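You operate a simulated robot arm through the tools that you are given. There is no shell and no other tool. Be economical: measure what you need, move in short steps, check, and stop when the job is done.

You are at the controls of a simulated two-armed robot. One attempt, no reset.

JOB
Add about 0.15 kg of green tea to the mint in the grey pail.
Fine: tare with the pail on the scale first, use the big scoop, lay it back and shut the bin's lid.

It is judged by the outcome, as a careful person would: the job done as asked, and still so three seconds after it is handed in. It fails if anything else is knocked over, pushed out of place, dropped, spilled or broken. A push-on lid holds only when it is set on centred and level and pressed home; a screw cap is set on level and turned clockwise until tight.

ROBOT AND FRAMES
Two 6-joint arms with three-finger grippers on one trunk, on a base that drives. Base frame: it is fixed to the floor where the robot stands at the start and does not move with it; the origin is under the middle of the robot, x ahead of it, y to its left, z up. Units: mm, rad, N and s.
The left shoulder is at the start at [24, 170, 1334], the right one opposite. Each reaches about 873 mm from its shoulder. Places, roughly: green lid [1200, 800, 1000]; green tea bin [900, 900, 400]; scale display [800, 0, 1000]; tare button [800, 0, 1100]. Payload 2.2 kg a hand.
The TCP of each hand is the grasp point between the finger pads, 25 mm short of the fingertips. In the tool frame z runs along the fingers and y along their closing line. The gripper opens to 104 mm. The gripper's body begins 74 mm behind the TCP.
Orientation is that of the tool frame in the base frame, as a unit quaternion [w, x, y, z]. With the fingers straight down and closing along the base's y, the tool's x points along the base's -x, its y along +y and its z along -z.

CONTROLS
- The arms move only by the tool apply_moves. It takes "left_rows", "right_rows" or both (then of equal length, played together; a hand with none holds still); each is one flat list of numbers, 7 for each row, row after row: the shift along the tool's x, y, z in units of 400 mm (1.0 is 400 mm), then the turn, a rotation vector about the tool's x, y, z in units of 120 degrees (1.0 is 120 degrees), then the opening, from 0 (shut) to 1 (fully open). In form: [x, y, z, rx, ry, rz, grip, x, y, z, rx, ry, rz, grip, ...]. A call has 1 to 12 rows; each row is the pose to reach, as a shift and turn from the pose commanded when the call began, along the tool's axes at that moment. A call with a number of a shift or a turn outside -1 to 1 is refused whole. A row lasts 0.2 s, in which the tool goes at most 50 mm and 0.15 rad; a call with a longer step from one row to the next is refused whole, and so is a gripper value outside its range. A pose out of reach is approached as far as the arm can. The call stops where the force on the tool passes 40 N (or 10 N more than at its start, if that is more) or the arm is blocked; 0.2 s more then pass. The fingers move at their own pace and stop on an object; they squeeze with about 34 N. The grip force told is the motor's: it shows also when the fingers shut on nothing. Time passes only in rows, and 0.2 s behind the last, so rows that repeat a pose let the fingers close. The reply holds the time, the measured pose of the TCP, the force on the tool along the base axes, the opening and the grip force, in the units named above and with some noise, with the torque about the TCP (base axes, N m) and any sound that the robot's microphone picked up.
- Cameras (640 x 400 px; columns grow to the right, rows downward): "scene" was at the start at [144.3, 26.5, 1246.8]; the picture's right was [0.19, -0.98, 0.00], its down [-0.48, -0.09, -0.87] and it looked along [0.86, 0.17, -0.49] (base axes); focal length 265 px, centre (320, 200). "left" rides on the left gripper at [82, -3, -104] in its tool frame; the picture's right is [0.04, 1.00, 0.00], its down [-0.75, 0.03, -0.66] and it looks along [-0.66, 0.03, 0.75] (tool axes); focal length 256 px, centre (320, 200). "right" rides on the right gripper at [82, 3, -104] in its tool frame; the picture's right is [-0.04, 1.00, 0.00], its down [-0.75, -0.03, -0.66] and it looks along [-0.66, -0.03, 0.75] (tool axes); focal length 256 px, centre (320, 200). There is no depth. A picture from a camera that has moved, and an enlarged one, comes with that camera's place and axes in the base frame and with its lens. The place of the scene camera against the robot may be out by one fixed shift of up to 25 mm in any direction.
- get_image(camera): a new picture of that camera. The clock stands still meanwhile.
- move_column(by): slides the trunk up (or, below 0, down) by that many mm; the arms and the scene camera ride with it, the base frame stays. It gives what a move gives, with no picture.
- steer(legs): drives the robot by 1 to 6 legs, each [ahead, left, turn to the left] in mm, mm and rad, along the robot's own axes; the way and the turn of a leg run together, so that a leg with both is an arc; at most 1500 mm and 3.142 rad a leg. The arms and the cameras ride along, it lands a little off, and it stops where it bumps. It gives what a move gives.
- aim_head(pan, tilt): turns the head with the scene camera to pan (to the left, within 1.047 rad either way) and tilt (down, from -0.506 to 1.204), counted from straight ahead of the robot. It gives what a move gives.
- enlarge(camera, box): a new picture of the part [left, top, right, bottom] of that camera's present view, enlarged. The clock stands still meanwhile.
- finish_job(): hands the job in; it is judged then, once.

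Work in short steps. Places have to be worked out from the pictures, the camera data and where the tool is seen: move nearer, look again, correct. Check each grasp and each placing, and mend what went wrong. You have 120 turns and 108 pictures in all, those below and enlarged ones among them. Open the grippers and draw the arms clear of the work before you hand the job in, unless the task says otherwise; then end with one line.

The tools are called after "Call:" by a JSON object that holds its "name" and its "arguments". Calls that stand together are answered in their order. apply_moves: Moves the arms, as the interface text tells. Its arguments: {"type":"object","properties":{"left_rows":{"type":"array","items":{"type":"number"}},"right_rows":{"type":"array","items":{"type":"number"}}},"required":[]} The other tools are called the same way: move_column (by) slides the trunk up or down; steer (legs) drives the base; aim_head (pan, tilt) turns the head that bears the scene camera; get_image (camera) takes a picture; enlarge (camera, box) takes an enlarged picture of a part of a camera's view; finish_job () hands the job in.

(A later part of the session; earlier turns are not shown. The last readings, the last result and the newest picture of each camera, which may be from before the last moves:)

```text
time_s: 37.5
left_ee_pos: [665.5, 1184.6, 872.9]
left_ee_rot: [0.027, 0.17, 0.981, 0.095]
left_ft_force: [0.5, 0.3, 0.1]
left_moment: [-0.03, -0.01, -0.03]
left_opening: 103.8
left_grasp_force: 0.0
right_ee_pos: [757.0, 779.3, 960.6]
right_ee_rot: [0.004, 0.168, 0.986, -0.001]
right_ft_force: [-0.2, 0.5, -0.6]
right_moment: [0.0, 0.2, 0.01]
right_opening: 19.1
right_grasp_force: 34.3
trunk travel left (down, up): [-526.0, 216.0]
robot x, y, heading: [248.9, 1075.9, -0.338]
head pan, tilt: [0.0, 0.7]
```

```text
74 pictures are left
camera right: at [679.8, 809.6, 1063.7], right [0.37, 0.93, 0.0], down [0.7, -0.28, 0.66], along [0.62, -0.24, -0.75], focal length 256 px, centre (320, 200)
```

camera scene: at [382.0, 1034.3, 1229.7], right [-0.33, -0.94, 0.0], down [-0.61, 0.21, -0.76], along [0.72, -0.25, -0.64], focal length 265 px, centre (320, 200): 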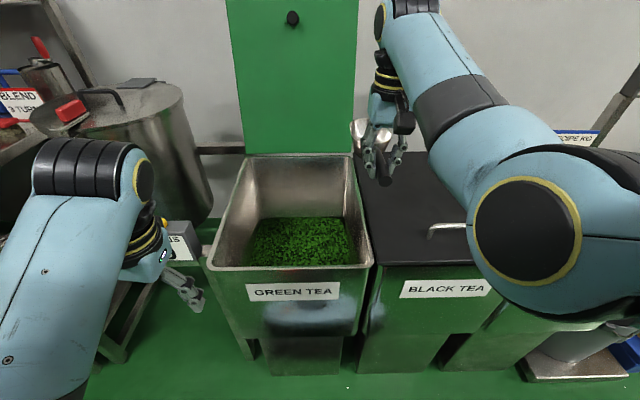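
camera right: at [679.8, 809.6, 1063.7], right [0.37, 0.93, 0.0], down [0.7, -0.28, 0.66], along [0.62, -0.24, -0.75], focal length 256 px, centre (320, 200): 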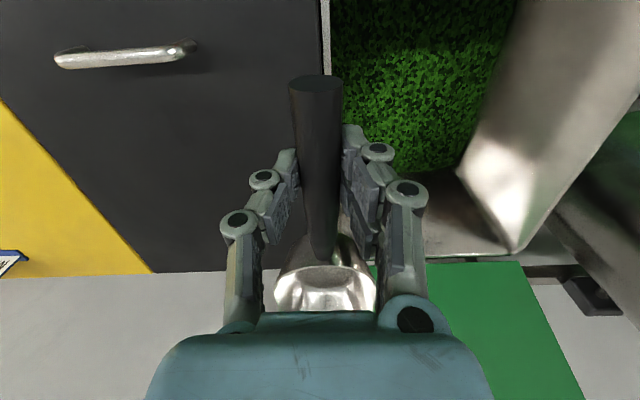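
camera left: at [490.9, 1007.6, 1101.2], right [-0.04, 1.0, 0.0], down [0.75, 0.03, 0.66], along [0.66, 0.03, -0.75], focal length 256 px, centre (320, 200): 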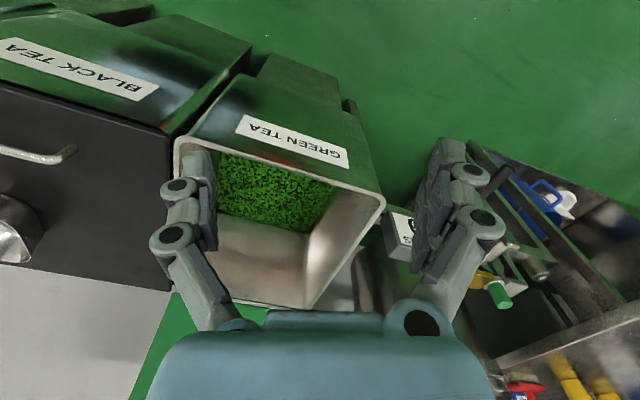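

Bin interior confirmed at L 995–1275, F 325–690; tea at z≈610. I move the scoop over the bin's near half (F≈400, L≈1135).

Call:
{"name": "apply_moves", "arguments": {"right_rows": [0.036, 0.094, 0, 0, 0, 0, 0, 0.072, 0.188, 0, 0, 0, 0, 0, 0.108, 0.282, 0, 0, 0, 0, 0, 0.1425, 0.375, 0, 0, 0, 0, 0]}}

Call:
{"name": "apply_moves", "arguments": {"right_rows": [0, 0, 0.04, 0, 0.07, 0, 0, 0, 0, 0.1, 0, 0.14, 0, 0, 0, 0, 0.17, 0, 0.21, 0, 0, 0, 0, 0.24, 0, 0.28, 0, 0, 0, 0, 0.28, 0, 0.333, 0, 0]}}

Call:
{"name": "get_image", "arguments": {"camera": "right"}}

Call:
{"name": "get_image", "arguments": {"camera": "scene"}}

```text
time_s: 38.7
left_ee_pos: [664.6, 1184.4, 874.1]
left_ee_rot: [0.026, 0.17, 0.98, 0.096]
left_ft_force: [-1.1, -0.2, -0.6]
left_moment: [0.01, 0.0, -0.02]
left_opening: 103.9
left_grasp_force: 0.0
right_ee_pos: [768.6, 795.8, 928.5]
right_ee_rot: [-0.004, 0.203, 0.978, -0.038]
right_ft_force: [0.6, 0.3, -0.6]
right_moment: [0.08, 0.18, -0.01]
right_opening: 19.2
right_grasp_force: 34.4
right hand out of reach, approached as far as the arm can: row 2, 3, 4
trunk travel left (down, up): [-526.0, 216.0]
robot x, y, heading: [251.7, 1072.7, -0.343]
head pan, tilt: [0.0, 0.7]
stopped in row 4 (right hand): the arm was blocked; the commanded pose is now the measured one
```

```text
time_s: 39.9
left_ee_pos: [665.7, 1184.3, 871.2]
left_ee_rot: [0.027, 0.17, 0.98, 0.096]
left_ft_force: [0.0, 0.9, -0.6]
left_moment: [-0.02, 0.01, 0.04]
left_opening: 103.9
left_grasp_force: 0.0
right_ee_pos: [656.7, 799.9, 871.5]
right_ee_rot: [-0.323, 0.202, 0.924, 0.031]
right_ft_force: [-0.4, 0.3, -0.5]
right_moment: [0.03, 0.13, 0.01]
right_opening: 5.7
right_grasp_force: 30.4
right hand out of reach, approached as far as the arm can: row 2, 3, 4, 5
trunk travel left (down, up): [-526.0, 216.0]
robot x, y, heading: [250.4, 1077.2, -0.34]
head pan, tilt: [0.0, 0.7]
```

```text
73 pictures are left
camera right: at [661.5, 811.6, 1002.8], right [0.42, 0.9, -0.1], down [0.91, -0.42, 0.06], along [0.01, -0.11, -0.99], focal length 256 px, centre (320, 200)
```

right: 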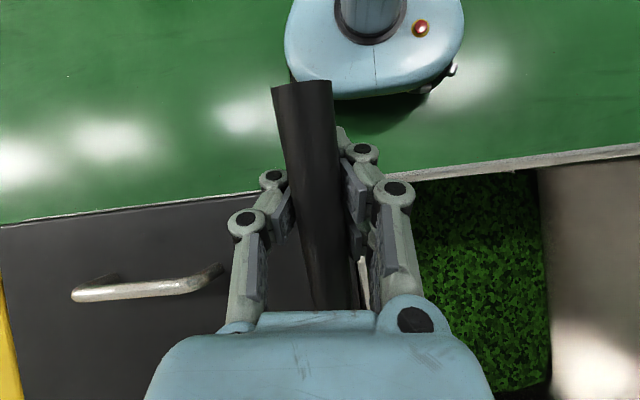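

```text
72 pictures are left
camera scene: at [382.3, 1033.4, 1229.6], right [-0.33, -0.94, 0.0], down [-0.61, 0.21, -0.76], along [0.72, -0.25, -0.64], focal length 265 px, centre (320, 200)
```

scene: 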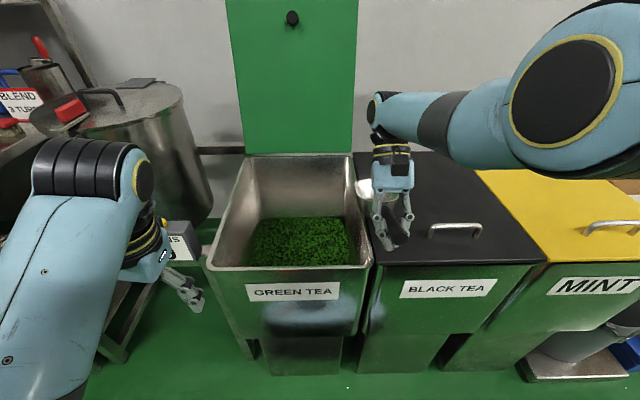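

The lateral move got blocked and the handle shifted in the grip (opening 5.7). I inspect before doing anything.

Call:
{"name": "enlarge", "arguments": {"camera": "scene", "box": [330, 130, 450, 270]}}

Call:
{"name": "enlarge", "arguments": {"camera": "right", "box": [220, 60, 440, 320]}}

Call:
{"name": "get_image", "arguments": {"camera": "left"}}

```text
2.86 times, centred on (390, 200) of scene
camera zoom: at [382.3, 1033.4, 1229.6], right [-0.33, -0.94, 0.0], down [-0.61, 0.21, -0.76], along [0.72, -0.25, -0.64], focal length 757 px, centre (120, 200)
```

zoom: 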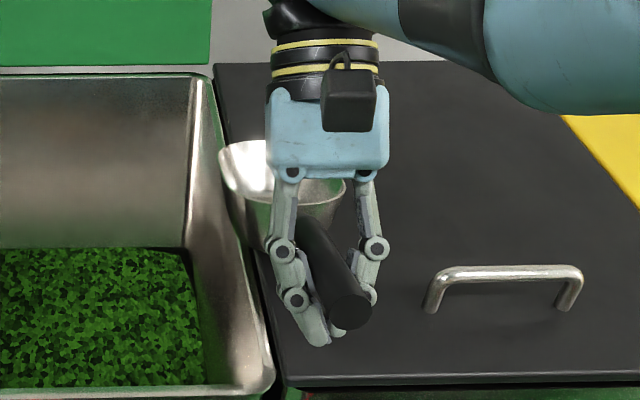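

```text
1.54 times, centred on (330, 190) of right
camera zoom: at [661.5, 811.6, 1002.8], right [0.42, 0.9, -0.1], down [0.91, -0.42, 0.06], along [0.01, -0.11, -0.99], focal length 394 px, centre (305, 215)
```

zoom: 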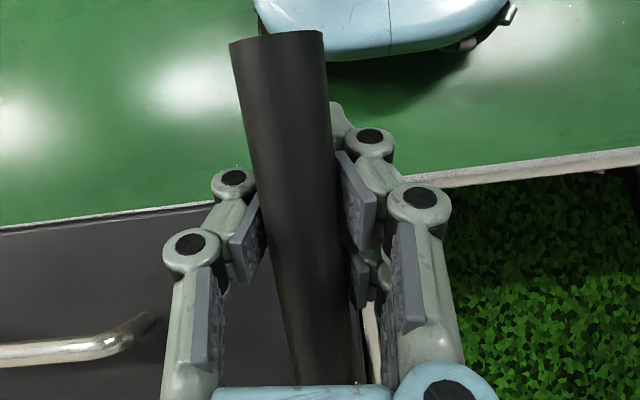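

```text
69 pictures are left
camera left: at [578.8, 1189.9, 970.8], right [0.29, 0.94, 0.2], down [0.66, -0.34, 0.66], along [0.69, -0.06, -0.72], focal length 256 px, centre (320, 200)
```

left: 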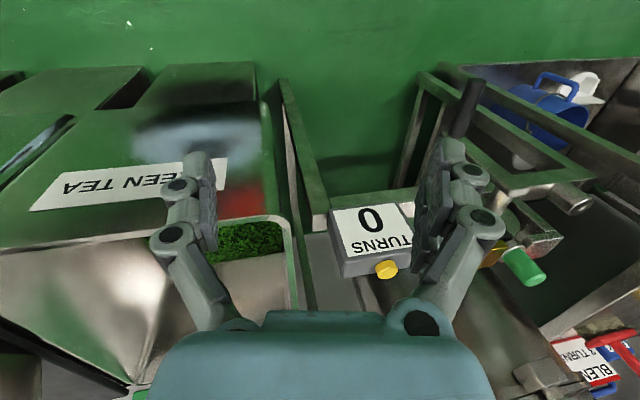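

The scoop's bowl is resting on the black lid's left part and the handle rode up between the fingers; fingertips are almost at lid height. I open gradually so the handle settles down onto the lid in place, then look.

Call:
{"name": "apply_moves", "arguments": {"right_rows": [0, 0, 0, 0, 0, 0, 0.08, 0, 0, 0, 0, 0, 0, 0.11, 0, 0, 0, 0, 0, 0, 0.14, 0, 0, 0, 0, 0, 0, 0.16, 0, 0, 0, 0, 0, 0, 0.18, 0, 0, 0, 0, 0, 0, 0.2, 0, 0, 0, 0, 0, 0, 0.22]}}

Call:
{"name": "enlarge", "arguments": {"camera": "scene", "box": [330, 130, 450, 270]}}

Call:
{"name": "get_image", "arguments": {"camera": "right"}}

```text
time_s: 41.5
left_ee_pos: [665.3, 1185.0, 873.2]
left_ee_rot: [0.026, 0.169, 0.981, 0.096]
left_ft_force: [0.5, 1.1, 0.2]
left_moment: [0.0, -0.03, 0.0]
left_opening: 104.1
left_grasp_force: 0.1
right_ee_pos: [656.3, 800.5, 872.6]
right_ee_rot: [-0.322, 0.202, 0.925, 0.032]
right_ft_force: [0.3, 0.1, -0.6]
right_moment: [-0.03, 0.0, 0.04]
right_opening: 23.3
right_grasp_force: 0.1
trunk travel left (down, up): [-526.0, 216.0]
robot x, y, heading: [252.2, 1077.3, -0.342]
head pan, tilt: [0.0, 0.7]
```

```text
2.86 times, centred on (390, 200) of scene
camera zoom: at [381.6, 1033.4, 1229.8], right [-0.33, -0.94, 0.0], down [-0.61, 0.21, -0.76], along [0.72, -0.25, -0.64], focal length 757 px, centre (120, 200)
```

zoom: 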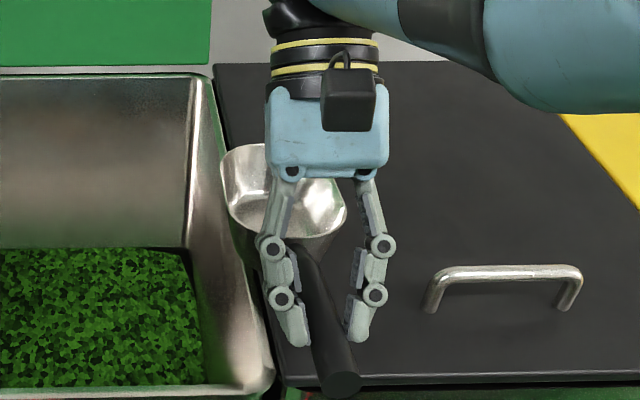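

```text
67 pictures are left
camera right: at [661.2, 811.6, 1003.3], right [0.42, 0.9, -0.1], down [0.91, -0.42, 0.06], along [0.02, -0.11, -0.99], focal length 256 px, centre (320, 200)
```

right: 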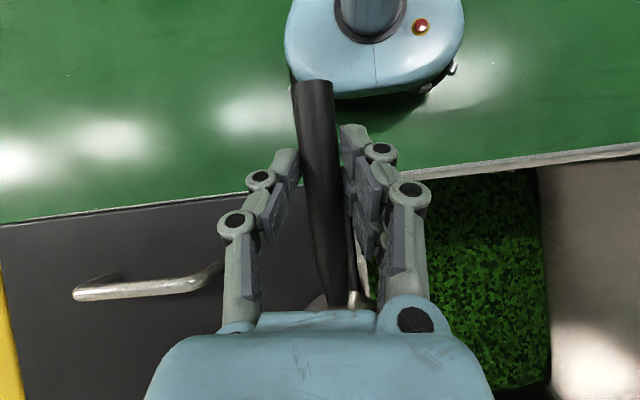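

The scoop now lies on the black lid with the handle pointing to me. I open wider and lift straight up clear of it.

Call:
{"name": "apply_moves", "arguments": {"right_rows": [0, 0, 0, 0, 0, 0, 0.5, 0, 0, 0, 0, 0, 0, 0.6, 0.038, -0.004, -0.05, 0, 0, 0, 0.6, 0.095, -0.011, -0.123, 0, 0, 0, 0.6, 0.16, -0.018, -0.21, 0, 0, 0, 0.6]}}

Call:
{"name": "steer", "arguments": {"legs": [[-190, 0, 0]]}}

Call:
{"name": "get_image", "arguments": {"camera": "scene"}}

```text
time_s: 42.7
left_ee_pos: [665.2, 1184.0, 871.3]
left_ee_rot: [0.026, 0.17, 0.98, 0.095]
left_ft_force: [-0.2, -0.1, -0.4]
left_moment: [0.01, -0.01, -0.01]
left_opening: 103.8
left_grasp_force: 0.0
right_ee_pos: [685.7, 796.1, 969.7]
right_ee_rot: [-0.339, 0.202, 0.918, 0.035]
right_ft_force: [0.3, -0.4, -0.2]
right_moment: [0.01, -0.01, 0.0]
right_opening: 62.6
right_grasp_force: 0.0
right hand out of reach, approached as far as the arm can: row 4, 5
trunk travel left (down, up): [-526.0, 216.0]
robot x, y, heading: [253.5, 1076.5, -0.341]
head pan, tilt: [0.0, 0.7]
```

```text
time_s: 44.3
left_ee_pos: [484.2, 1248.5, 873.1]
left_ee_rot: [0.027, 0.17, 0.98, 0.095]
left_ft_force: [-0.2, -0.5, -0.3]
left_moment: [0.0, -0.02, 0.03]
left_opening: 104.0
left_grasp_force: 0.2
right_ee_pos: [506.0, 858.7, 971.1]
right_ee_rot: [-0.338, 0.202, 0.919, 0.035]
right_ft_force: [-0.3, 0.3, 0.2]
right_moment: [-0.03, -0.01, 0.0]
right_opening: 62.3
right_grasp_force: 0.0
trunk travel left (down, up): [-526.0, 216.0]
robot x, y, heading: [67.4, 1142.6, -0.338]
head pan, tilt: [0.0, 0.7]
```

```text
66 pictures are left
camera scene: at [200.0, 1097.0, 1229.9], right [-0.33, -0.94, 0.0], down [-0.61, 0.21, -0.77], along [0.72, -0.25, -0.64], focal length 265 px, centre (320, 200)
```

scene: 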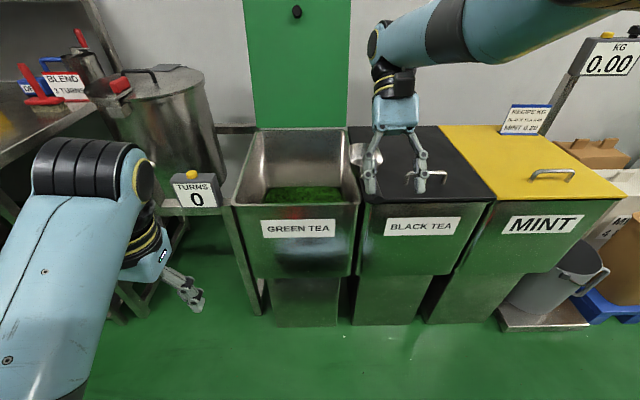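

Robot backed up. Now I swing the right hand to a forward-tilted (35°) attitude and hover over the handle (F≈400, L≈944), so that a level scoop will go nose-down when the hand becomes vertical.

Call:
{"name": "apply_moves", "arguments": {"right_rows": [-0.05, -0.005, -0.03, -0.004, -0.069, -0.004, 0.6, -0.1, -0.01, -0.06, -0.008, -0.138, -0.008, 0.6, -0.15, -0.015, -0.09, -0.012, -0.207, -0.012, 0.6, -0.2, -0.02, -0.12, -0.016, -0.276, -0.016, 0.6, -0.25, -0.024, -0.15, -0.02, -0.345, -0.02, 0.6, -0.3, -0.029, -0.18, -0.024, -0.414, -0.024, 0.6, -0.35, -0.034, -0.21, -0.028, -0.483, -0.028, 0.6, -0.4, -0.039, -0.24, -0.032, -0.552, -0.032, 0.6, -0.4515, -0.044, -0.27, -0.036, -0.62, -0.037, 0.6]}}

Call:
{"name": "get_image", "arguments": {"camera": "right"}}

Call:
{"name": "get_image", "arguments": {"camera": "scene"}}

```text
time_s: 46.3
left_ee_pos: [485.4, 1247.6, 872.9]
left_ee_rot: [0.027, 0.17, 0.98, 0.095]
left_ft_force: [-0.5, 0.5, 0.0]
left_moment: [0.0, -0.05, 0.01]
left_opening: 104.0
left_grasp_force: 0.0
right_ee_pos: [733.5, 750.5, 923.3]
right_ee_rot: [0.294, 0.16, 0.941, -0.049]
right_ft_force: [0.7, 0.0, 0.7]
right_moment: [0.04, 0.0, 0.0]
right_opening: 62.4
right_grasp_force: 0.1
right hand out of reach, approached as far as the arm can: row 1, 2, 3, 4, 5, 6, 7, 8, 9
trunk travel left (down, up): [-526.0, 216.0]
robot x, y, heading: [70.0, 1136.9, -0.336]
head pan, tilt: [0.0, 0.7]
```

```text
65 pictures are left
camera right: at [616.3, 793.5, 962.2], right [0.36, 0.93, 0.02], down [0.22, -0.11, 0.97], along [0.91, -0.34, -0.25], focal length 256 px, centre (320, 200)
```

right: 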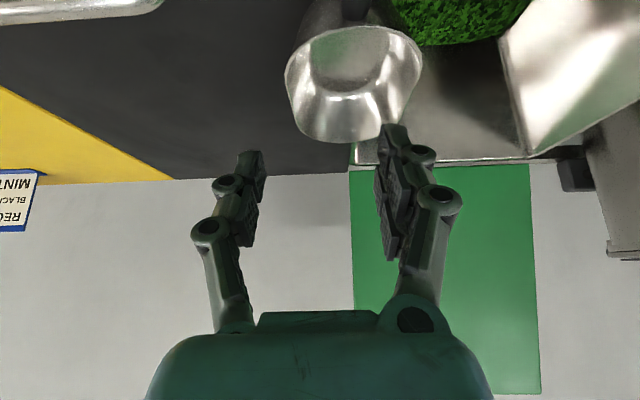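

```text
64 pictures are left
camera scene: at [201.3, 1096.3, 1229.7], right [-0.33, -0.94, 0.0], down [-0.61, 0.21, -0.76], along [0.72, -0.25, -0.64], focal length 265 px, centre (320, 200)
```

scene: 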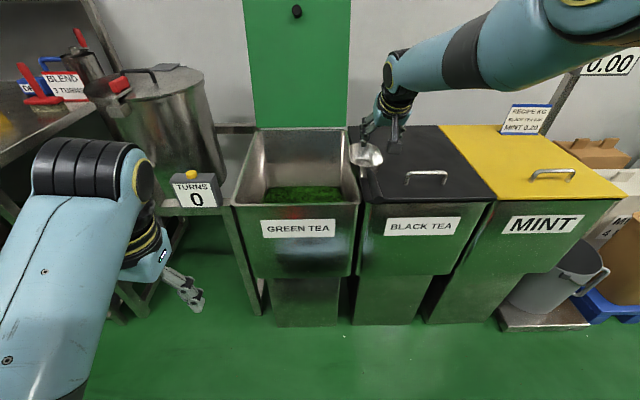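

Hand is over the bowl rather than the handle; I back the base by 100 mm and look.

Call:
{"name": "steer", "arguments": {"legs": [[-100, 0, 0]]}}

Call:
{"name": "get_image", "arguments": {"camera": "right"}}

Call:
{"name": "enlarge", "arguments": {"camera": "scene", "box": [310, 100, 450, 220]}}

```text
time_s: 47.4
left_ee_pos: [389.4, 1281.8, 872.7]
left_ee_rot: [0.027, 0.171, 0.98, 0.096]
left_ft_force: [-0.5, -1.5, -0.7]
left_moment: [-0.02, -0.04, 0.02]
left_opening: 103.7
left_grasp_force: 0.0
right_ee_pos: [636.8, 784.1, 924.6]
right_ee_rot: [0.293, 0.161, 0.941, -0.05]
right_ft_force: [-1.1, -0.2, 0.5]
right_moment: [-0.01, -0.01, 0.01]
right_opening: 62.4
right_grasp_force: 0.1
trunk travel left (down, up): [-526.0, 216.0]
robot x, y, heading: [-23.8, 1168.8, -0.341]
head pan, tilt: [0.0, 0.7]
```

```text
63 pictures are left
camera right: at [520.3, 827.7, 963.2], right [0.36, 0.93, 0.02], down [0.22, -0.11, 0.97], along [0.91, -0.34, -0.25], focal length 256 px, centre (320, 200)
```

right: 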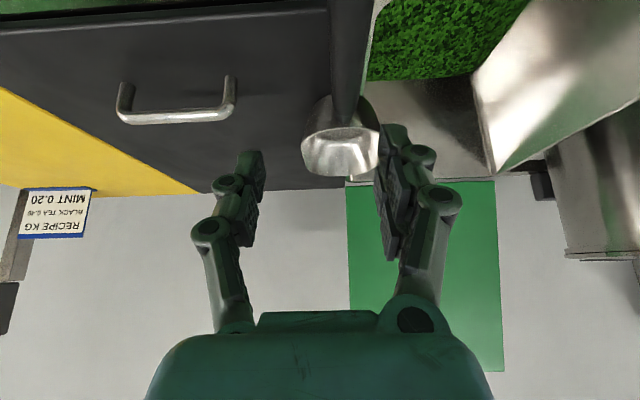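

```text
3.33 times, centred on (380, 160) of scene
camera zoom: at [105.2, 1130.4, 1230.0], right [-0.33, -0.94, 0.0], down [-0.61, 0.21, -0.77], along [0.72, -0.25, -0.64], focal length 883 px, centre (120, 333)
```

zoom: 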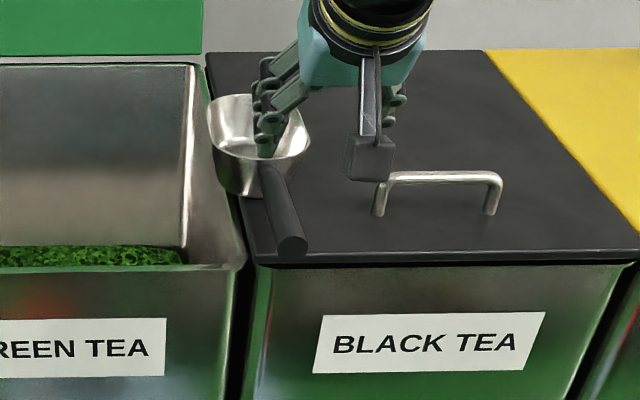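

Handle axis is near L≈967, spanning F≈310–410. I make a part move (forward, left, down) and read where the hand really lands.

Call:
{"name": "apply_moves", "arguments": {"right_rows": [-0.014, 0.025, 0.08, 0, 0, 0, 0.6, -0.03, 0.052, 0.155, 0, 0, 0, 0.6]}}

Call:
{"name": "get_image", "arguments": {"camera": "right"}}

```text
time_s: 48.0
left_ee_pos: [390.2, 1280.7, 873.1]
left_ee_rot: [0.027, 0.17, 0.98, 0.096]
left_ft_force: [-0.6, 0.0, -0.1]
left_moment: [-0.01, 0.0, 0.03]
left_opening: 103.9
left_grasp_force: 0.1
right_ee_pos: [637.4, 787.7, 912.1]
right_ee_rot: [0.292, 0.161, 0.941, -0.051]
right_ft_force: [-0.6, 0.8, -0.1]
right_moment: [0.03, 0.01, 0.01]
right_opening: 62.4
right_grasp_force: 0.0
right hand out of reach, approached as far as the arm can: row 1, 2
trunk travel left (down, up): [-526.0, 216.0]
robot x, y, heading: [-23.7, 1175.1, -0.336]
head pan, tilt: [0.0, 0.7]
```

```text
61 pictures are left
camera right: at [519.7, 832.6, 951.4], right [0.36, 0.93, 0.02], down [0.22, -0.11, 0.97], along [0.9, -0.34, -0.25], focal length 256 px, centre (320, 200)
```

right: 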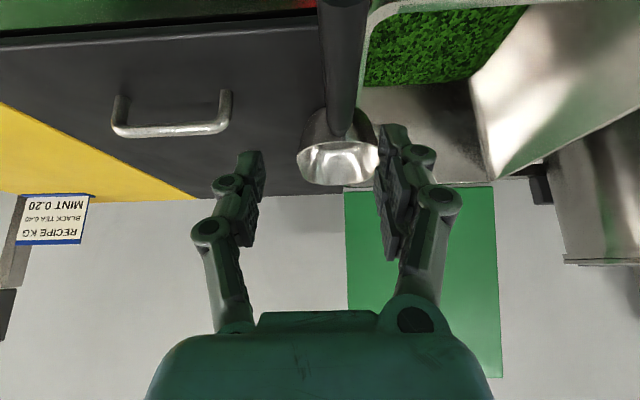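

Landing offset understood (command was slightly ahead of reach). Continue to about F 385, L 967, z 868.

Call:
{"name": "apply_moves", "arguments": {"right_rows": [-0.02, 0.004, 0.058, 0, 0, 0, 0.6, -0.04, 0.008, 0.116, 0, 0, 0, 0.6]}}

Call:
{"name": "get_image", "arguments": {"camera": "right"}}

Call:
{"name": "enlarge", "arguments": {"camera": "scene", "box": [310, 100, 450, 220]}}

```text
time_s: 48.6
left_ee_pos: [390.7, 1282.0, 872.8]
left_ee_rot: [0.027, 0.17, 0.981, 0.095]
left_ft_force: [0.6, -0.4, 0.6]
left_moment: [0.0, 0.0, 0.03]
left_opening: 104.2
left_grasp_force: 0.0
right_ee_pos: [634.4, 787.2, 905.5]
right_ee_rot: [0.293, 0.16, 0.941, -0.05]
right_ft_force: [-0.6, -0.7, -0.6]
right_moment: [0.0, -0.02, -0.02]
right_opening: 62.1
right_grasp_force: 0.0
right hand out of reach, approached as far as the arm can: row 1, 2
trunk travel left (down, up): [-526.0, 216.0]
robot x, y, heading: [-25.0, 1170.0, -0.339]
head pan, tilt: [0.0, 0.7]
```

```text
60 pictures are left
camera right: at [516.6, 830.6, 944.5], right [0.36, 0.93, 0.02], down [0.23, -0.11, 0.97], along [0.9, -0.34, -0.25], focal length 256 px, centre (320, 200)
```

right: 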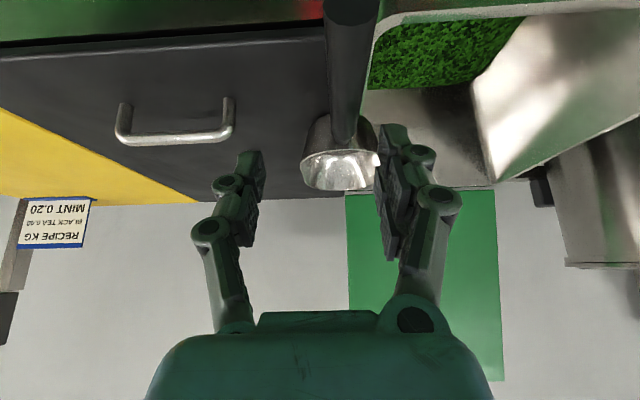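

```text
3.33 times, centred on (380, 160) of scene
camera zoom: at [106.6, 1129.9, 1229.7], right [-0.33, -0.94, 0.0], down [-0.61, 0.21, -0.76], along [0.72, -0.25, -0.64], focal length 883 px, centre (120, 333)
```

zoom: 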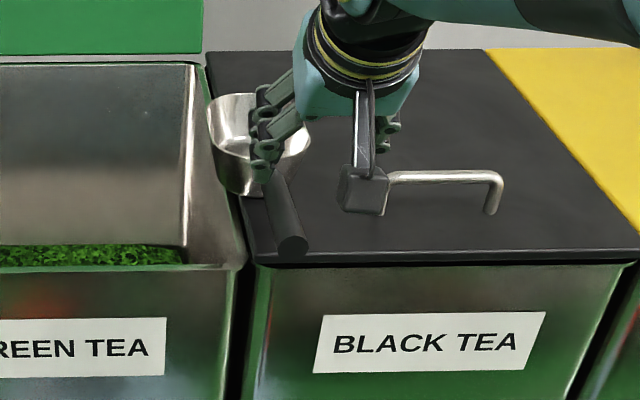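

Here the limit is outward reach. I drive the base forward 60 mm and then bring the hand back by the same, so it can come down to the handle.

Call:
{"name": "steer", "arguments": {"legs": [[60, 0, 0]]}}

Call:
{"name": "apply_moves", "arguments": {"right_rows": [0.061, -0.002, -0.042, 0, 0, 0, 0.6, 0.122, -0.004, -0.085, 0, 0, 0, 0.6]}}

Call:
{"name": "get_image", "arguments": {"camera": "right"}}

Call:
{"name": "enlarge", "arguments": {"camera": "scene", "box": [310, 100, 450, 220]}}

```text
time_s: 49.6
left_ee_pos: [446.2, 1262.1, 871.0]
left_ee_rot: [0.025, 0.17, 0.98, 0.095]
left_ft_force: [0.6, -0.3, -0.6]
left_moment: [0.02, 0.07, 0.02]
left_opening: 104.3
left_grasp_force: 0.1
right_ee_pos: [691.6, 767.6, 904.9]
right_ee_rot: [0.292, 0.16, 0.942, -0.05]
right_ft_force: [1.0, 0.0, -1.1]
right_moment: [0.0, 0.03, 0.02]
right_opening: 62.1
right_grasp_force: 0.0
trunk travel left (down, up): [-526.0, 216.0]
robot x, y, heading: [28.3, 1153.0, -0.336]
head pan, tilt: [0.0, 0.7]
```

```text
time_s: 50.2
left_ee_pos: [445.7, 1262.9, 872.4]
left_ee_rot: [0.027, 0.171, 0.98, 0.096]
left_ft_force: [0.6, 0.5, -0.3]
left_moment: [-0.01, 0.02, -0.03]
left_opening: 104.1
left_grasp_force: 0.0
right_ee_pos: [679.8, 777.2, 884.3]
right_ee_rot: [0.292, 0.161, 0.941, -0.05]
right_ft_force: [0.6, -0.9, 0.6]
right_moment: [0.03, 0.0, 0.02]
right_opening: 62.4
right_grasp_force: 0.1
right hand out of reach, approached as far as the arm can: row 1, 2
trunk travel left (down, up): [-526.0, 216.0]
robot x, y, heading: [30.3, 1151.8, -0.336]
head pan, tilt: [0.0, 0.7]
```

```text
58 pictures are left
camera right: at [563.2, 820.8, 924.0], right [0.36, 0.93, 0.02], down [0.23, -0.11, 0.97], along [0.9, -0.34, -0.25], focal length 256 px, centre (320, 200)
```

right: 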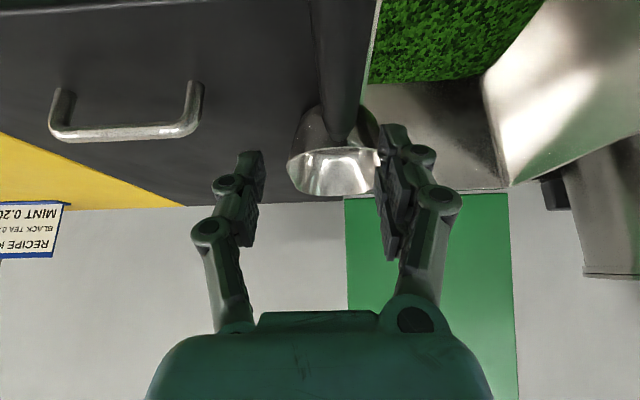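

```text
3.33 times, centred on (380, 160) of scene
camera zoom: at [162.3, 1110.5, 1229.7], right [-0.33, -0.94, 0.0], down [-0.61, 0.21, -0.76], along [0.72, -0.25, -0.64], focal length 883 px, centre (120, 333)
```

zoom: 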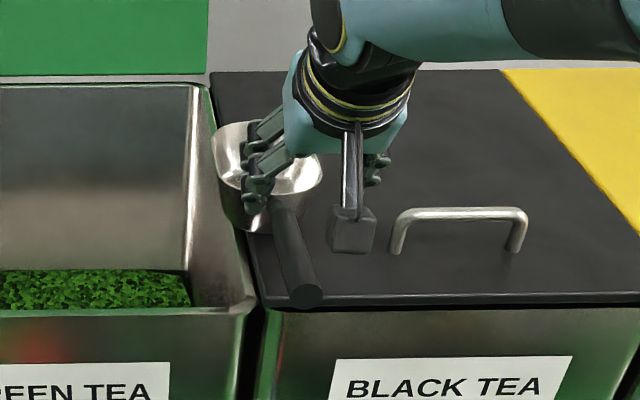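

Grip point should be about F 375, L 971. I raise the trunk 40 mm, drive 70 forward, and draw the hand back 80 so the arm is well inside its reach, then check.

Call:
{"name": "move_column", "arguments": {"by": 40}}

Call:
{"name": "steer", "arguments": {"legs": [[70, 0, 0]]}}

Call:
{"name": "apply_moves", "arguments": {"right_rows": [0.054, 0.002, -0.038, 0, 0, 0, 0.6, 0.108, 0.004, -0.076, 0, 0, 0, 0.6, 0.162, 0.0065, -0.1135, 0, 0, 0, 0.6]}}

Call:
{"name": "get_image", "arguments": {"camera": "right"}}

```text
time_s: 51.0
left_ee_pos: [444.9, 1261.9, 912.3]
left_ee_rot: [0.026, 0.171, 0.98, 0.095]
left_ft_force: [-0.8, 0.7, -0.6]
left_moment: [0.02, 0.0, -0.01]
left_opening: 103.8
left_grasp_force: 0.2
right_ee_pos: [680.9, 777.8, 923.4]
right_ee_rot: [0.292, 0.16, 0.942, -0.05]
right_ft_force: [-0.2, -0.4, 0.6]
right_moment: [0.01, 0.06, -0.01]
right_opening: 62.2
right_grasp_force: 0.0
trunk travel left (down, up): [-566.0, 176.0]
robot x, y, heading: [29.2, 1159.4, -0.339]
head pan, tilt: [0.0, 0.7]
```

```text
time_s: 52.0
left_ee_pos: [513.7, 1239.2, 912.6]
left_ee_rot: [0.025, 0.171, 0.98, 0.096]
left_ft_force: [1.1, -0.1, 0.5]
left_moment: [0.07, 0.07, -0.01]
left_opening: 104.1
left_grasp_force: 0.1
right_ee_pos: [748.3, 753.7, 922.7]
right_ee_rot: [0.291, 0.16, 0.942, -0.049]
right_ft_force: [1.0, 0.3, -0.1]
right_moment: [-0.02, -0.01, 0.0]
right_opening: 62.5
right_grasp_force: 0.1
trunk travel left (down, up): [-566.0, 176.0]
robot x, y, heading: [96.8, 1132.1, -0.337]
head pan, tilt: [0.0, 0.7]
```

```text
time_s: 52.8
left_ee_pos: [513.0, 1238.2, 912.8]
left_ee_rot: [0.026, 0.17, 0.98, 0.095]
left_ft_force: [0.5, -0.1, -0.3]
left_moment: [0.02, 0.0, -0.02]
left_opening: 104.0
left_grasp_force: 0.0
right_ee_pos: [734.4, 774.2, 896.2]
right_ee_rot: [0.293, 0.159, 0.941, -0.049]
right_ft_force: [1.0, 0.0, 0.4]
right_moment: [-0.02, 0.05, 0.02]
right_opening: 62.3
right_grasp_force: 0.0
right hand out of reach, approached as far as the arm can: row 1, 2, 3
trunk travel left (down, up): [-566.0, 176.0]
robot x, y, heading: [95.1, 1131.1, -0.336]
head pan, tilt: [0.0, 0.7]
```

```text
56 pictures are left
camera right: at [616.8, 818.8, 935.2], right [0.36, 0.93, 0.02], down [0.23, -0.11, 0.97], along [0.9, -0.34, -0.25], focal length 256 px, centre (320, 200)
```

right: 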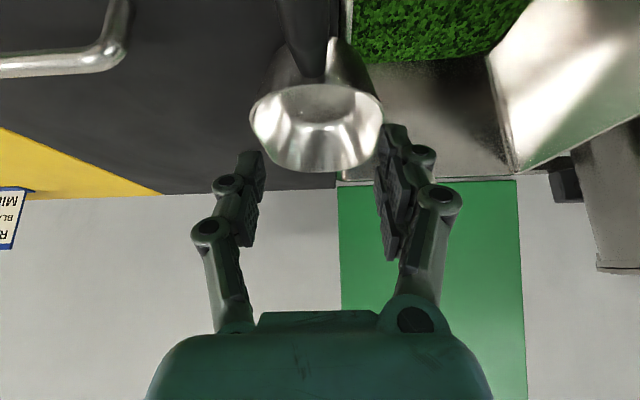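

I now understand: the wrist can't tilt fingers forward beyond the forearm, but curling back (nose-down) is natural. So I go back to a vertical grip: raise trunk 30, drive 58 forward, then rotate the hand upright over the handle.

Call:
{"name": "move_column", "arguments": {"by": 30}}

Call:
{"name": "steer", "arguments": {"legs": [[58, 0, 0]]}}

Call:
{"name": "apply_moves", "arguments": {"right_rows": [0.024, -0.001, -0.016, -0.0025, 0.057, -0.008, 0.6, 0.048, -0.002, -0.032, -0.005, 0.114, -0.016, 0.6, 0.072, -0.003, -0.048, -0.0075, 0.171, -0.024, 0.6, 0.096, -0.004, -0.064, -0.01, 0.228, -0.032, 0.6, 0.118, -0.0045, -0.082, -0.0125, 0.285, -0.041, 0.6, 0.118, -0.0045, -0.082, -0.0125, 0.285, -0.041, 0.6]}}

Call:
{"name": "get_image", "arguments": {"camera": "right"}}

```text
time_s: 53.6
left_ee_pos: [512.1, 1238.8, 941.7]
left_ee_rot: [0.027, 0.17, 0.98, 0.095]
left_ft_force: [0.5, 0.8, -0.4]
left_moment: [0.0, 0.0, 0.0]
left_opening: 104.0
left_grasp_force: 0.1
right_ee_pos: [732.6, 774.2, 924.1]
right_ee_rot: [0.292, 0.16, 0.941, -0.05]
right_ft_force: [-0.2, -0.1, -0.9]
right_moment: [0.0, 0.0, -0.03]
right_opening: 62.4
right_grasp_force: 0.1
trunk travel left (down, up): [-596.0, 146.0]
robot x, y, heading: [96.0, 1130.2, -0.335]
head pan, tilt: [0.0, 0.7]
```

```text
time_s: 54.5
left_ee_pos: [569.5, 1218.2, 941.4]
left_ee_rot: [0.026, 0.17, 0.98, 0.095]
left_ft_force: [0.7, -0.1, -0.6]
left_moment: [0.0, 0.02, -0.01]
left_opening: 103.7
left_grasp_force: 0.0
right_ee_pos: [790.1, 754.8, 924.9]
right_ee_rot: [0.291, 0.16, 0.942, -0.05]
right_ft_force: [-0.3, 0.3, 0.1]
right_moment: [0.01, 0.04, 0.01]
right_opening: 62.4
right_grasp_force: 0.1
trunk travel left (down, up): [-596.0, 146.0]
robot x, y, heading: [152.2, 1110.6, -0.337]
head pan, tilt: [0.0, 0.7]
```

```text
time_s: 55.9
left_ee_pos: [567.8, 1218.5, 941.6]
left_ee_rot: [0.026, 0.17, 0.98, 0.097]
left_ft_force: [0.2, -1.0, -0.4]
left_moment: [0.01, -0.01, -0.01]
left_opening: 104.0
left_grasp_force: 0.0
right_ee_pos: [698.1, 777.3, 938.0]
right_ee_rot: [0.002, 0.123, 0.992, 0.0]
right_ft_force: [-0.7, 0.1, -0.5]
right_moment: [0.04, 0.01, 0.0]
right_opening: 62.3
right_grasp_force: 0.0
right hand out of reach, approached as far as the arm can: row 2, 3, 4, 5, 6
trunk travel left (down, up): [-596.0, 146.0]
robot x, y, heading: [152.0, 1109.6, -0.339]
head pan, tilt: [0.0, 0.7]
```

```text
55 pictures are left
camera right: at [620.2, 799.6, 1041.6], right [0.28, 0.96, 0.0], down [0.72, -0.21, 0.66], along [0.63, -0.19, -0.75], focal length 256 px, centre (320, 200)
```

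right: 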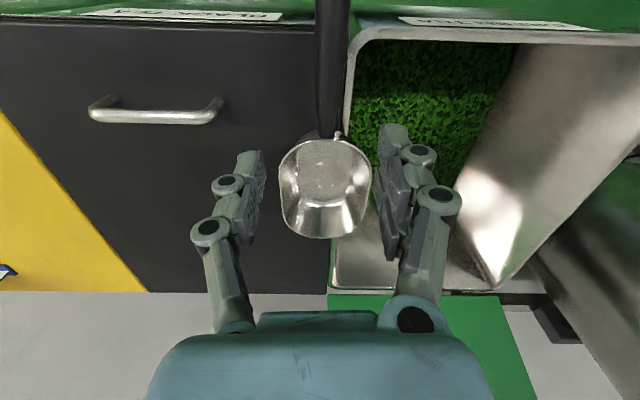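

Handle is aligned with the tool; the arm is limited leftwards of its shoulder, so I shift the base 80 left and then move the hand back right and rearward to the handle middle.

Call:
{"name": "steer", "arguments": {"legs": [[0, 80, 0]]}}

Call:
{"name": "apply_moves", "arguments": {"right_rows": [0.015, -0.07, 0, 0, 0, 0, 0.6, 0.03, -0.14, 0, 0, 0, 0, 0.6, 0.0435, -0.208, 0, 0, 0, 0, 0.6]}}

Call:
{"name": "get_image", "arguments": {"camera": "right"}}

```text
time_s: 57.0
left_ee_pos: [593.6, 1295.2, 942.1]
left_ee_rot: [0.026, 0.169, 0.981, 0.096]
left_ft_force: [0.0, 0.4, -0.2]
left_moment: [-0.03, 0.01, -0.01]
left_opening: 104.2
left_grasp_force: 0.0
right_ee_pos: [725.2, 853.8, 939.1]
right_ee_rot: [0.002, 0.123, 0.992, -0.001]
right_ft_force: [-0.1, 1.0, -0.6]
right_moment: [-0.02, 0.01, 0.01]
right_opening: 62.6
right_grasp_force: 0.1
trunk travel left (down, up): [-596.0, 146.0]
robot x, y, heading: [178.3, 1191.0, -0.343]
head pan, tilt: [0.0, 0.7]
```

```text
time_s: 57.8
left_ee_pos: [593.7, 1293.2, 942.4]
left_ee_rot: [0.027, 0.17, 0.98, 0.096]
left_ft_force: [0.3, -0.2, -0.5]
left_moment: [0.05, 0.02, 0.0]
left_opening: 103.9
left_grasp_force: 0.1
right_ee_pos: [687.0, 774.9, 938.6]
right_ee_rot: [0.002, 0.123, 0.992, 0.001]
right_ft_force: [0.9, -0.2, -0.6]
right_moment: [-0.01, -0.02, 0.04]
right_opening: 62.2
right_grasp_force: 0.1
trunk travel left (down, up): [-596.0, 146.0]
robot x, y, heading: [180.3, 1185.7, -0.34]
head pan, tilt: [0.0, 0.7]
```

```text
54 pictures are left
camera right: at [608.1, 798.0, 1040.9], right [0.28, 0.96, 0.0], down [0.72, -0.21, 0.66], along [0.63, -0.19, -0.75], focal length 256 px, centre (320, 200)
```

right: 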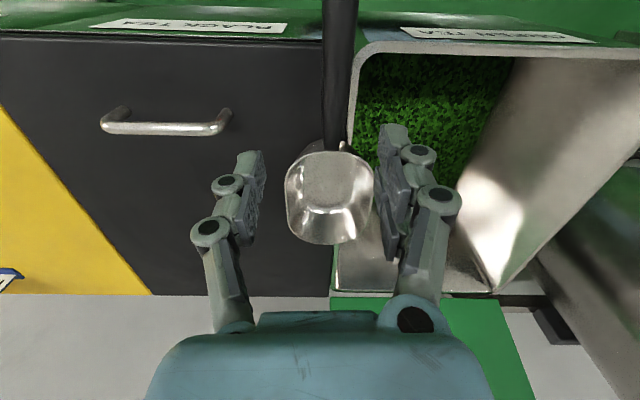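

No reach flag now. Handle is 13 mm left and I need ~40 mm further back; move there and lower to z≈870.

Call:
{"name": "apply_moves", "arguments": {"right_rows": [0.05, 0.016, 0, 0, 0, 0, 0.6, 0.1, 0.0325, 0.03, 0, 0, 0, 0.6, 0.1, 0.0325, 0.1, 0, 0, 0, 0.6, 0.1, 0.0325, 0.17, 0, 0, 0, 0.6]}}

Call:
{"name": "get_image", "arguments": {"camera": "right"}}

Call:
{"name": "enlarge", "arguments": {"camera": "scene", "box": [310, 120, 470, 260]}}

```text
time_s: 58.8
left_ee_pos: [594.9, 1294.3, 942.9]
left_ee_rot: [0.027, 0.17, 0.98, 0.096]
left_ft_force: [0.7, -0.8, 0.0]
left_moment: [-0.02, -0.03, 0.0]
left_opening: 103.8
left_grasp_force: 0.1
right_ee_pos: [651.7, 798.5, 869.0]
right_ee_rot: [0.003, 0.123, 0.992, 0.0]
right_ft_force: [-0.4, 0.0, 0.2]
right_moment: [-0.02, 0.02, 0.03]
right_opening: 62.2
right_grasp_force: 0.1
trunk travel left (down, up): [-596.0, 146.0]
robot x, y, heading: [182.9, 1189.8, -0.335]
head pan, tilt: [0.0, 0.7]
```

```text
53 pictures are left
camera right: at [574.1, 821.5, 973.2], right [0.28, 0.96, 0.0], down [0.72, -0.21, 0.66], along [0.63, -0.19, -0.75], focal length 256 px, centre (320, 200)
```

right: 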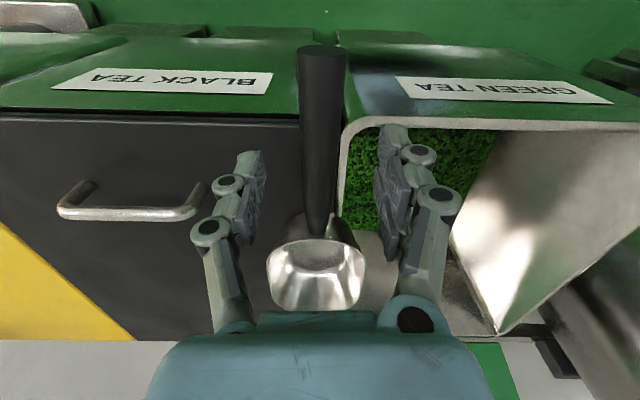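

```text
2.86 times, centred on (390, 190) of scene
camera zoom: at [309.7, 1143.3, 1300.4], right [-0.33, -0.94, 0.0], down [-0.61, 0.21, -0.76], along [0.72, -0.25, -0.64], focal length 757 px, centre (120, 229)
```

zoom: 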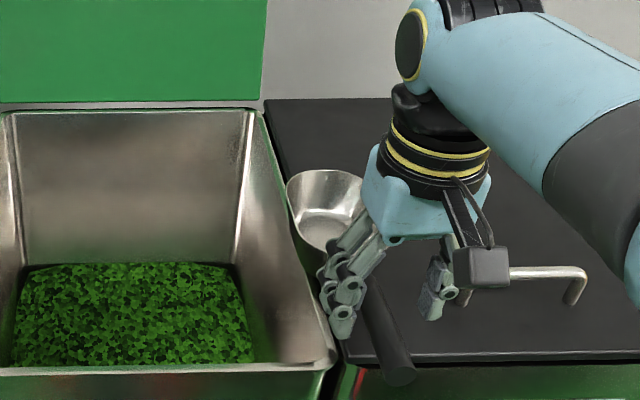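

The handle is centred and at pad height now (38 px wide at TCP row). Close here.

Call:
{"name": "apply_moves", "arguments": {"right_rows": [0, 0, 0.005, 0, 0, 0, 0.4, 0, 0, 0.008, 0, 0, 0, 0.1, 0, 0, 0.008, 0, 0, 0, 0, 0, 0, 0.008, 0, 0, 0, 0, 0, 0, 0.008, 0, 0, 0, 0]}}

Call:
{"name": "get_image", "arguments": {"camera": "right"}}

```text
time_s: 60.0
left_ee_pos: [593.4, 1295.5, 942.5]
left_ee_rot: [0.026, 0.17, 0.981, 0.095]
left_ft_force: [-0.4, 0.1, -0.2]
left_moment: [0.01, -0.04, -0.02]
left_opening: 104.3
left_grasp_force: 0.1
right_ee_pos: [652.7, 800.7, 866.7]
right_ee_rot: [0.003, 0.124, 0.992, -0.001]
right_ft_force: [0.0, 0.2, 0.2]
right_moment: [-0.02, 0.01, 0.03]
right_opening: 5.9
right_grasp_force: 28.4
trunk travel left (down, up): [-596.0, 146.0]
robot x, y, heading: [182.5, 1187.5, -0.336]
head pan, tilt: [0.0, 0.7]
```

```text
51 pictures are left
camera right: at [574.0, 821.8, 970.3], right [0.28, 0.96, 0.0], down [0.72, -0.21, 0.66], along [0.63, -0.19, -0.75], focal length 256 px, centre (320, 200)
```

right: 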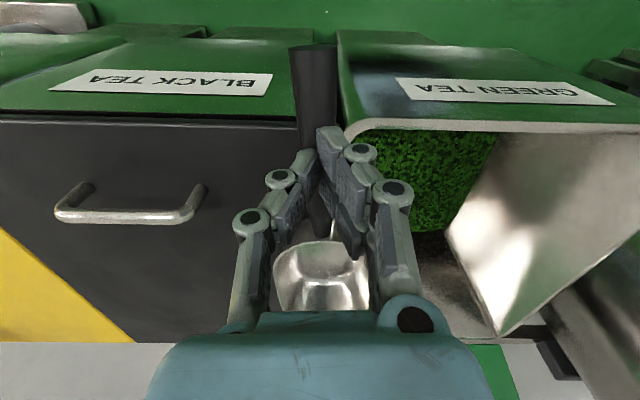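

The fingers closed just above the handle — it lies lower, and the bin rim is too close to fit a finger beside it. I'll lift, drive forward 100 so closed fingertips are above the bowl, and use them inside the bowl to slide the scoop right, fully onto the lid.

Call:
{"name": "apply_moves", "arguments": {"right_rows": [0, 0, -0.08, 0, 0, 0, 0, 0, 0, -0.16, 0, 0, 0, 0]}}

Call:
{"name": "steer", "arguments": {"legs": [[100, 0, 0]]}}

Call:
{"name": "get_image", "arguments": {"camera": "right"}}

Call:
{"name": "enlarge", "arguments": {"camera": "scene", "box": [310, 120, 470, 260]}}

```text
time_s: 60.6
left_ee_pos: [594.8, 1294.5, 941.7]
left_ee_rot: [0.026, 0.169, 0.981, 0.095]
left_ft_force: [0.2, -0.1, -0.1]
left_moment: [0.0, -0.04, 0.02]
left_opening: 104.3
left_grasp_force: 0.0
right_ee_pos: [651.6, 799.7, 931.9]
right_ee_rot: [0.001, 0.124, 0.992, -0.001]
right_ft_force: [0.5, 0.0, -0.2]
right_moment: [0.01, -0.04, -0.04]
right_opening: 0.0
right_grasp_force: 28.7
trunk travel left (down, up): [-596.0, 146.0]
robot x, y, heading: [179.6, 1185.5, -0.335]
head pan, tilt: [0.0, 0.7]
```

```text
time_s: 61.7
left_ee_pos: [690.2, 1259.7, 941.8]
left_ee_rot: [0.026, 0.171, 0.98, 0.095]
left_ft_force: [0.7, 0.1, 0.2]
left_moment: [0.02, 0.04, -0.01]
left_opening: 104.0
left_grasp_force: 0.2
right_ee_pos: [747.7, 764.7, 930.9]
right_ee_rot: [0.002, 0.124, 0.992, 0.0]
right_ft_force: [0.6, 0.0, 0.3]
right_moment: [-0.01, 0.07, 0.0]
right_opening: 0.0
right_grasp_force: 28.5
trunk travel left (down, up): [-596.0, 146.0]
robot x, y, heading: [273.6, 1149.6, -0.344]
head pan, tilt: [0.0, 0.7]
```

```text
50 pictures are left
camera right: at [669.1, 787.9, 1034.0], right [0.28, 0.96, 0.0], down [0.72, -0.21, 0.66], along [0.63, -0.19, -0.75], focal length 256 px, centre (320, 200)
```

right: 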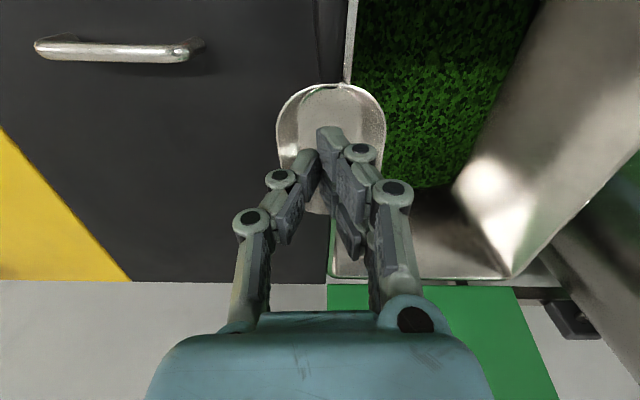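

```text
2.86 times, centred on (390, 190) of scene
camera zoom: at [405.7, 1109.6, 1300.2], right [-0.33, -0.94, 0.0], down [-0.61, 0.21, -0.76], along [0.72, -0.25, -0.65], focal length 757 px, centre (120, 229)
```

zoom: 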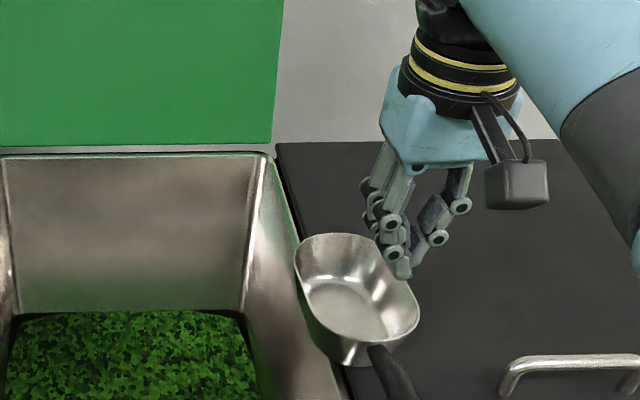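

Fingertips nearly over the bowl (centre ~17 mm ahead, 9 mm left). I lower the closed tips into the bowl with a little shift.

Call:
{"name": "apply_moves", "arguments": {"right_rows": [-0.03, 0.015, 0.05, 0, 0, 0, 0, -0.03, 0.015, 0.1, 0, 0, 0, 0, -0.03, 0.015, 0.14, 0, 0, 0, 0, -0.03, 0.015, 0.16, 0, 0, 0, 0]}}

Call:
{"name": "enlarge", "arguments": {"camera": "scene", "box": [310, 120, 470, 260]}}

```text
time_s: 62.7
left_ee_pos: [689.4, 1261.2, 941.8]
left_ee_rot: [0.027, 0.17, 0.98, 0.096]
left_ft_force: [0.4, -0.1, -0.6]
left_moment: [0.02, 0.03, -0.04]
left_opening: 104.0
left_grasp_force: 0.0
right_ee_pos: [760.3, 768.7, 866.2]
right_ee_rot: [0.003, 0.124, 0.992, 0.001]
right_ft_force: [0.3, 0.4, -0.4]
right_moment: [-0.01, 0.0, 0.03]
right_opening: 0.0
right_grasp_force: 28.2
trunk travel left (down, up): [-596.0, 146.0]
robot x, y, heading: [274.4, 1152.7, -0.34]
head pan, tilt: [0.0, 0.7]
```

```text
2.86 times, centred on (390, 190) of scene
camera zoom: at [404.6, 1109.8, 1300.4], right [-0.33, -0.94, 0.0], down [-0.61, 0.21, -0.76], along [0.72, -0.25, -0.64], focal length 757 px, centre (120, 229)
```

zoom: 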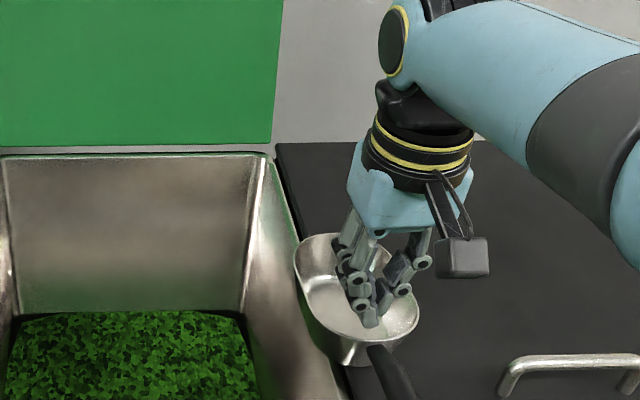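

Tips are inside the bowl. Slide it right ~80 mm along the lid.

Call:
{"name": "apply_moves", "arguments": {"right_rows": [0, -0.05, 0, 0, 0, 0, 0, 0, -0.09, 0, 0, 0, 0, 0, 0, -0.12, 0, 0, 0, 0, 0, 0, -0.15, 0, 0, 0, 0, 0, 0, -0.18, 0, 0, 0, 0, 0, 0, -0.21, 0, 0, 0, 0]}}

Call:
{"name": "get_image", "arguments": {"camera": "scene"}}

```text
refused: rows must hold 7 numbers for each row
```

```text
47 pictures are left
camera scene: at [404.6, 1109.8, 1300.4], right [-0.33, -0.94, 0.0], down [-0.61, 0.21, -0.76], along [0.72, -0.25, -0.64], focal length 265 px, centre (320, 200)
```

scene: 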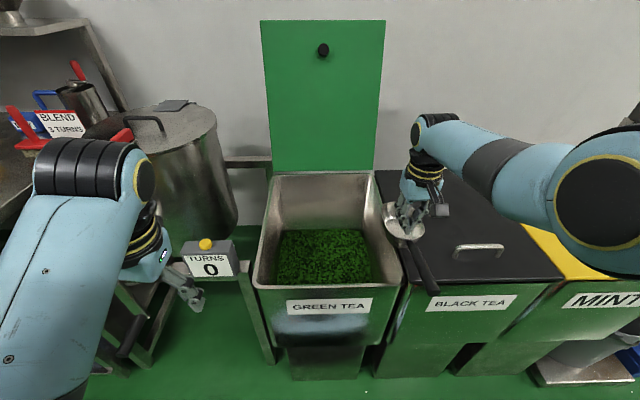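

One row was malformed; repeat the slide correctly.

Call:
{"name": "apply_moves", "arguments": {"right_rows": [0, -0.05, 0, 0, 0, 0, 0, 0, -0.09, 0, 0, 0, 0, 0, 0, -0.12, 0, 0, 0, 0, 0, 0, -0.15, 0, 0, 0, 0, 0, 0, -0.18, 0, 0, 0, 0, 0, 0, -0.21, 0, 0, 0, 0, 0]}}

Call:
{"name": "enlarge", "arguments": {"camera": "scene", "box": [340, 130, 540, 290]}}

```text
time_s: 64.1
left_ee_pos: [689.1, 1260.2, 942.3]
left_ee_rot: [0.027, 0.17, 0.98, 0.096]
left_ft_force: [0.3, -0.4, -0.1]
left_moment: [-0.05, -0.01, 0.0]
left_opening: 103.9
left_grasp_force: 0.1
right_ee_pos: [740.1, 686.3, 866.6]
right_ee_rot: [0.003, 0.125, 0.992, 0.0]
right_ft_force: [0.7, -0.5, 2.6]
right_moment: [0.02, 0.0, 0.0]
right_opening: 6.0
right_grasp_force: 28.7
trunk travel left (down, up): [-596.0, 146.0]
robot x, y, heading: [276.4, 1151.9, -0.341]
head pan, tilt: [0.0, 0.7]
```

```text
2.50 times, centred on (440, 210) of scene
camera zoom: at [404.3, 1109.8, 1300.4], right [-0.33, -0.94, 0.0], down [-0.61, 0.21, -0.76], along [0.72, -0.25, -0.64], focal length 662 px, centre (20, 175)
```

zoom: 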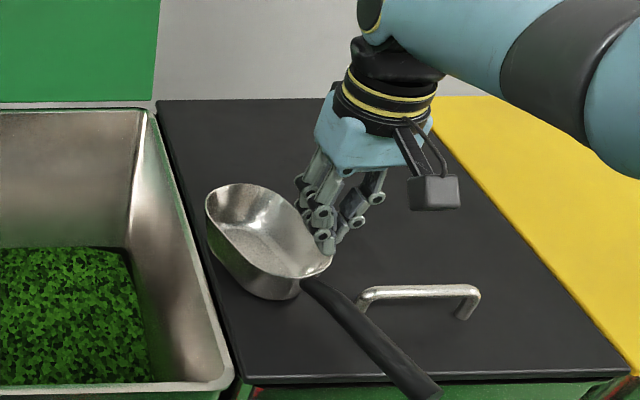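

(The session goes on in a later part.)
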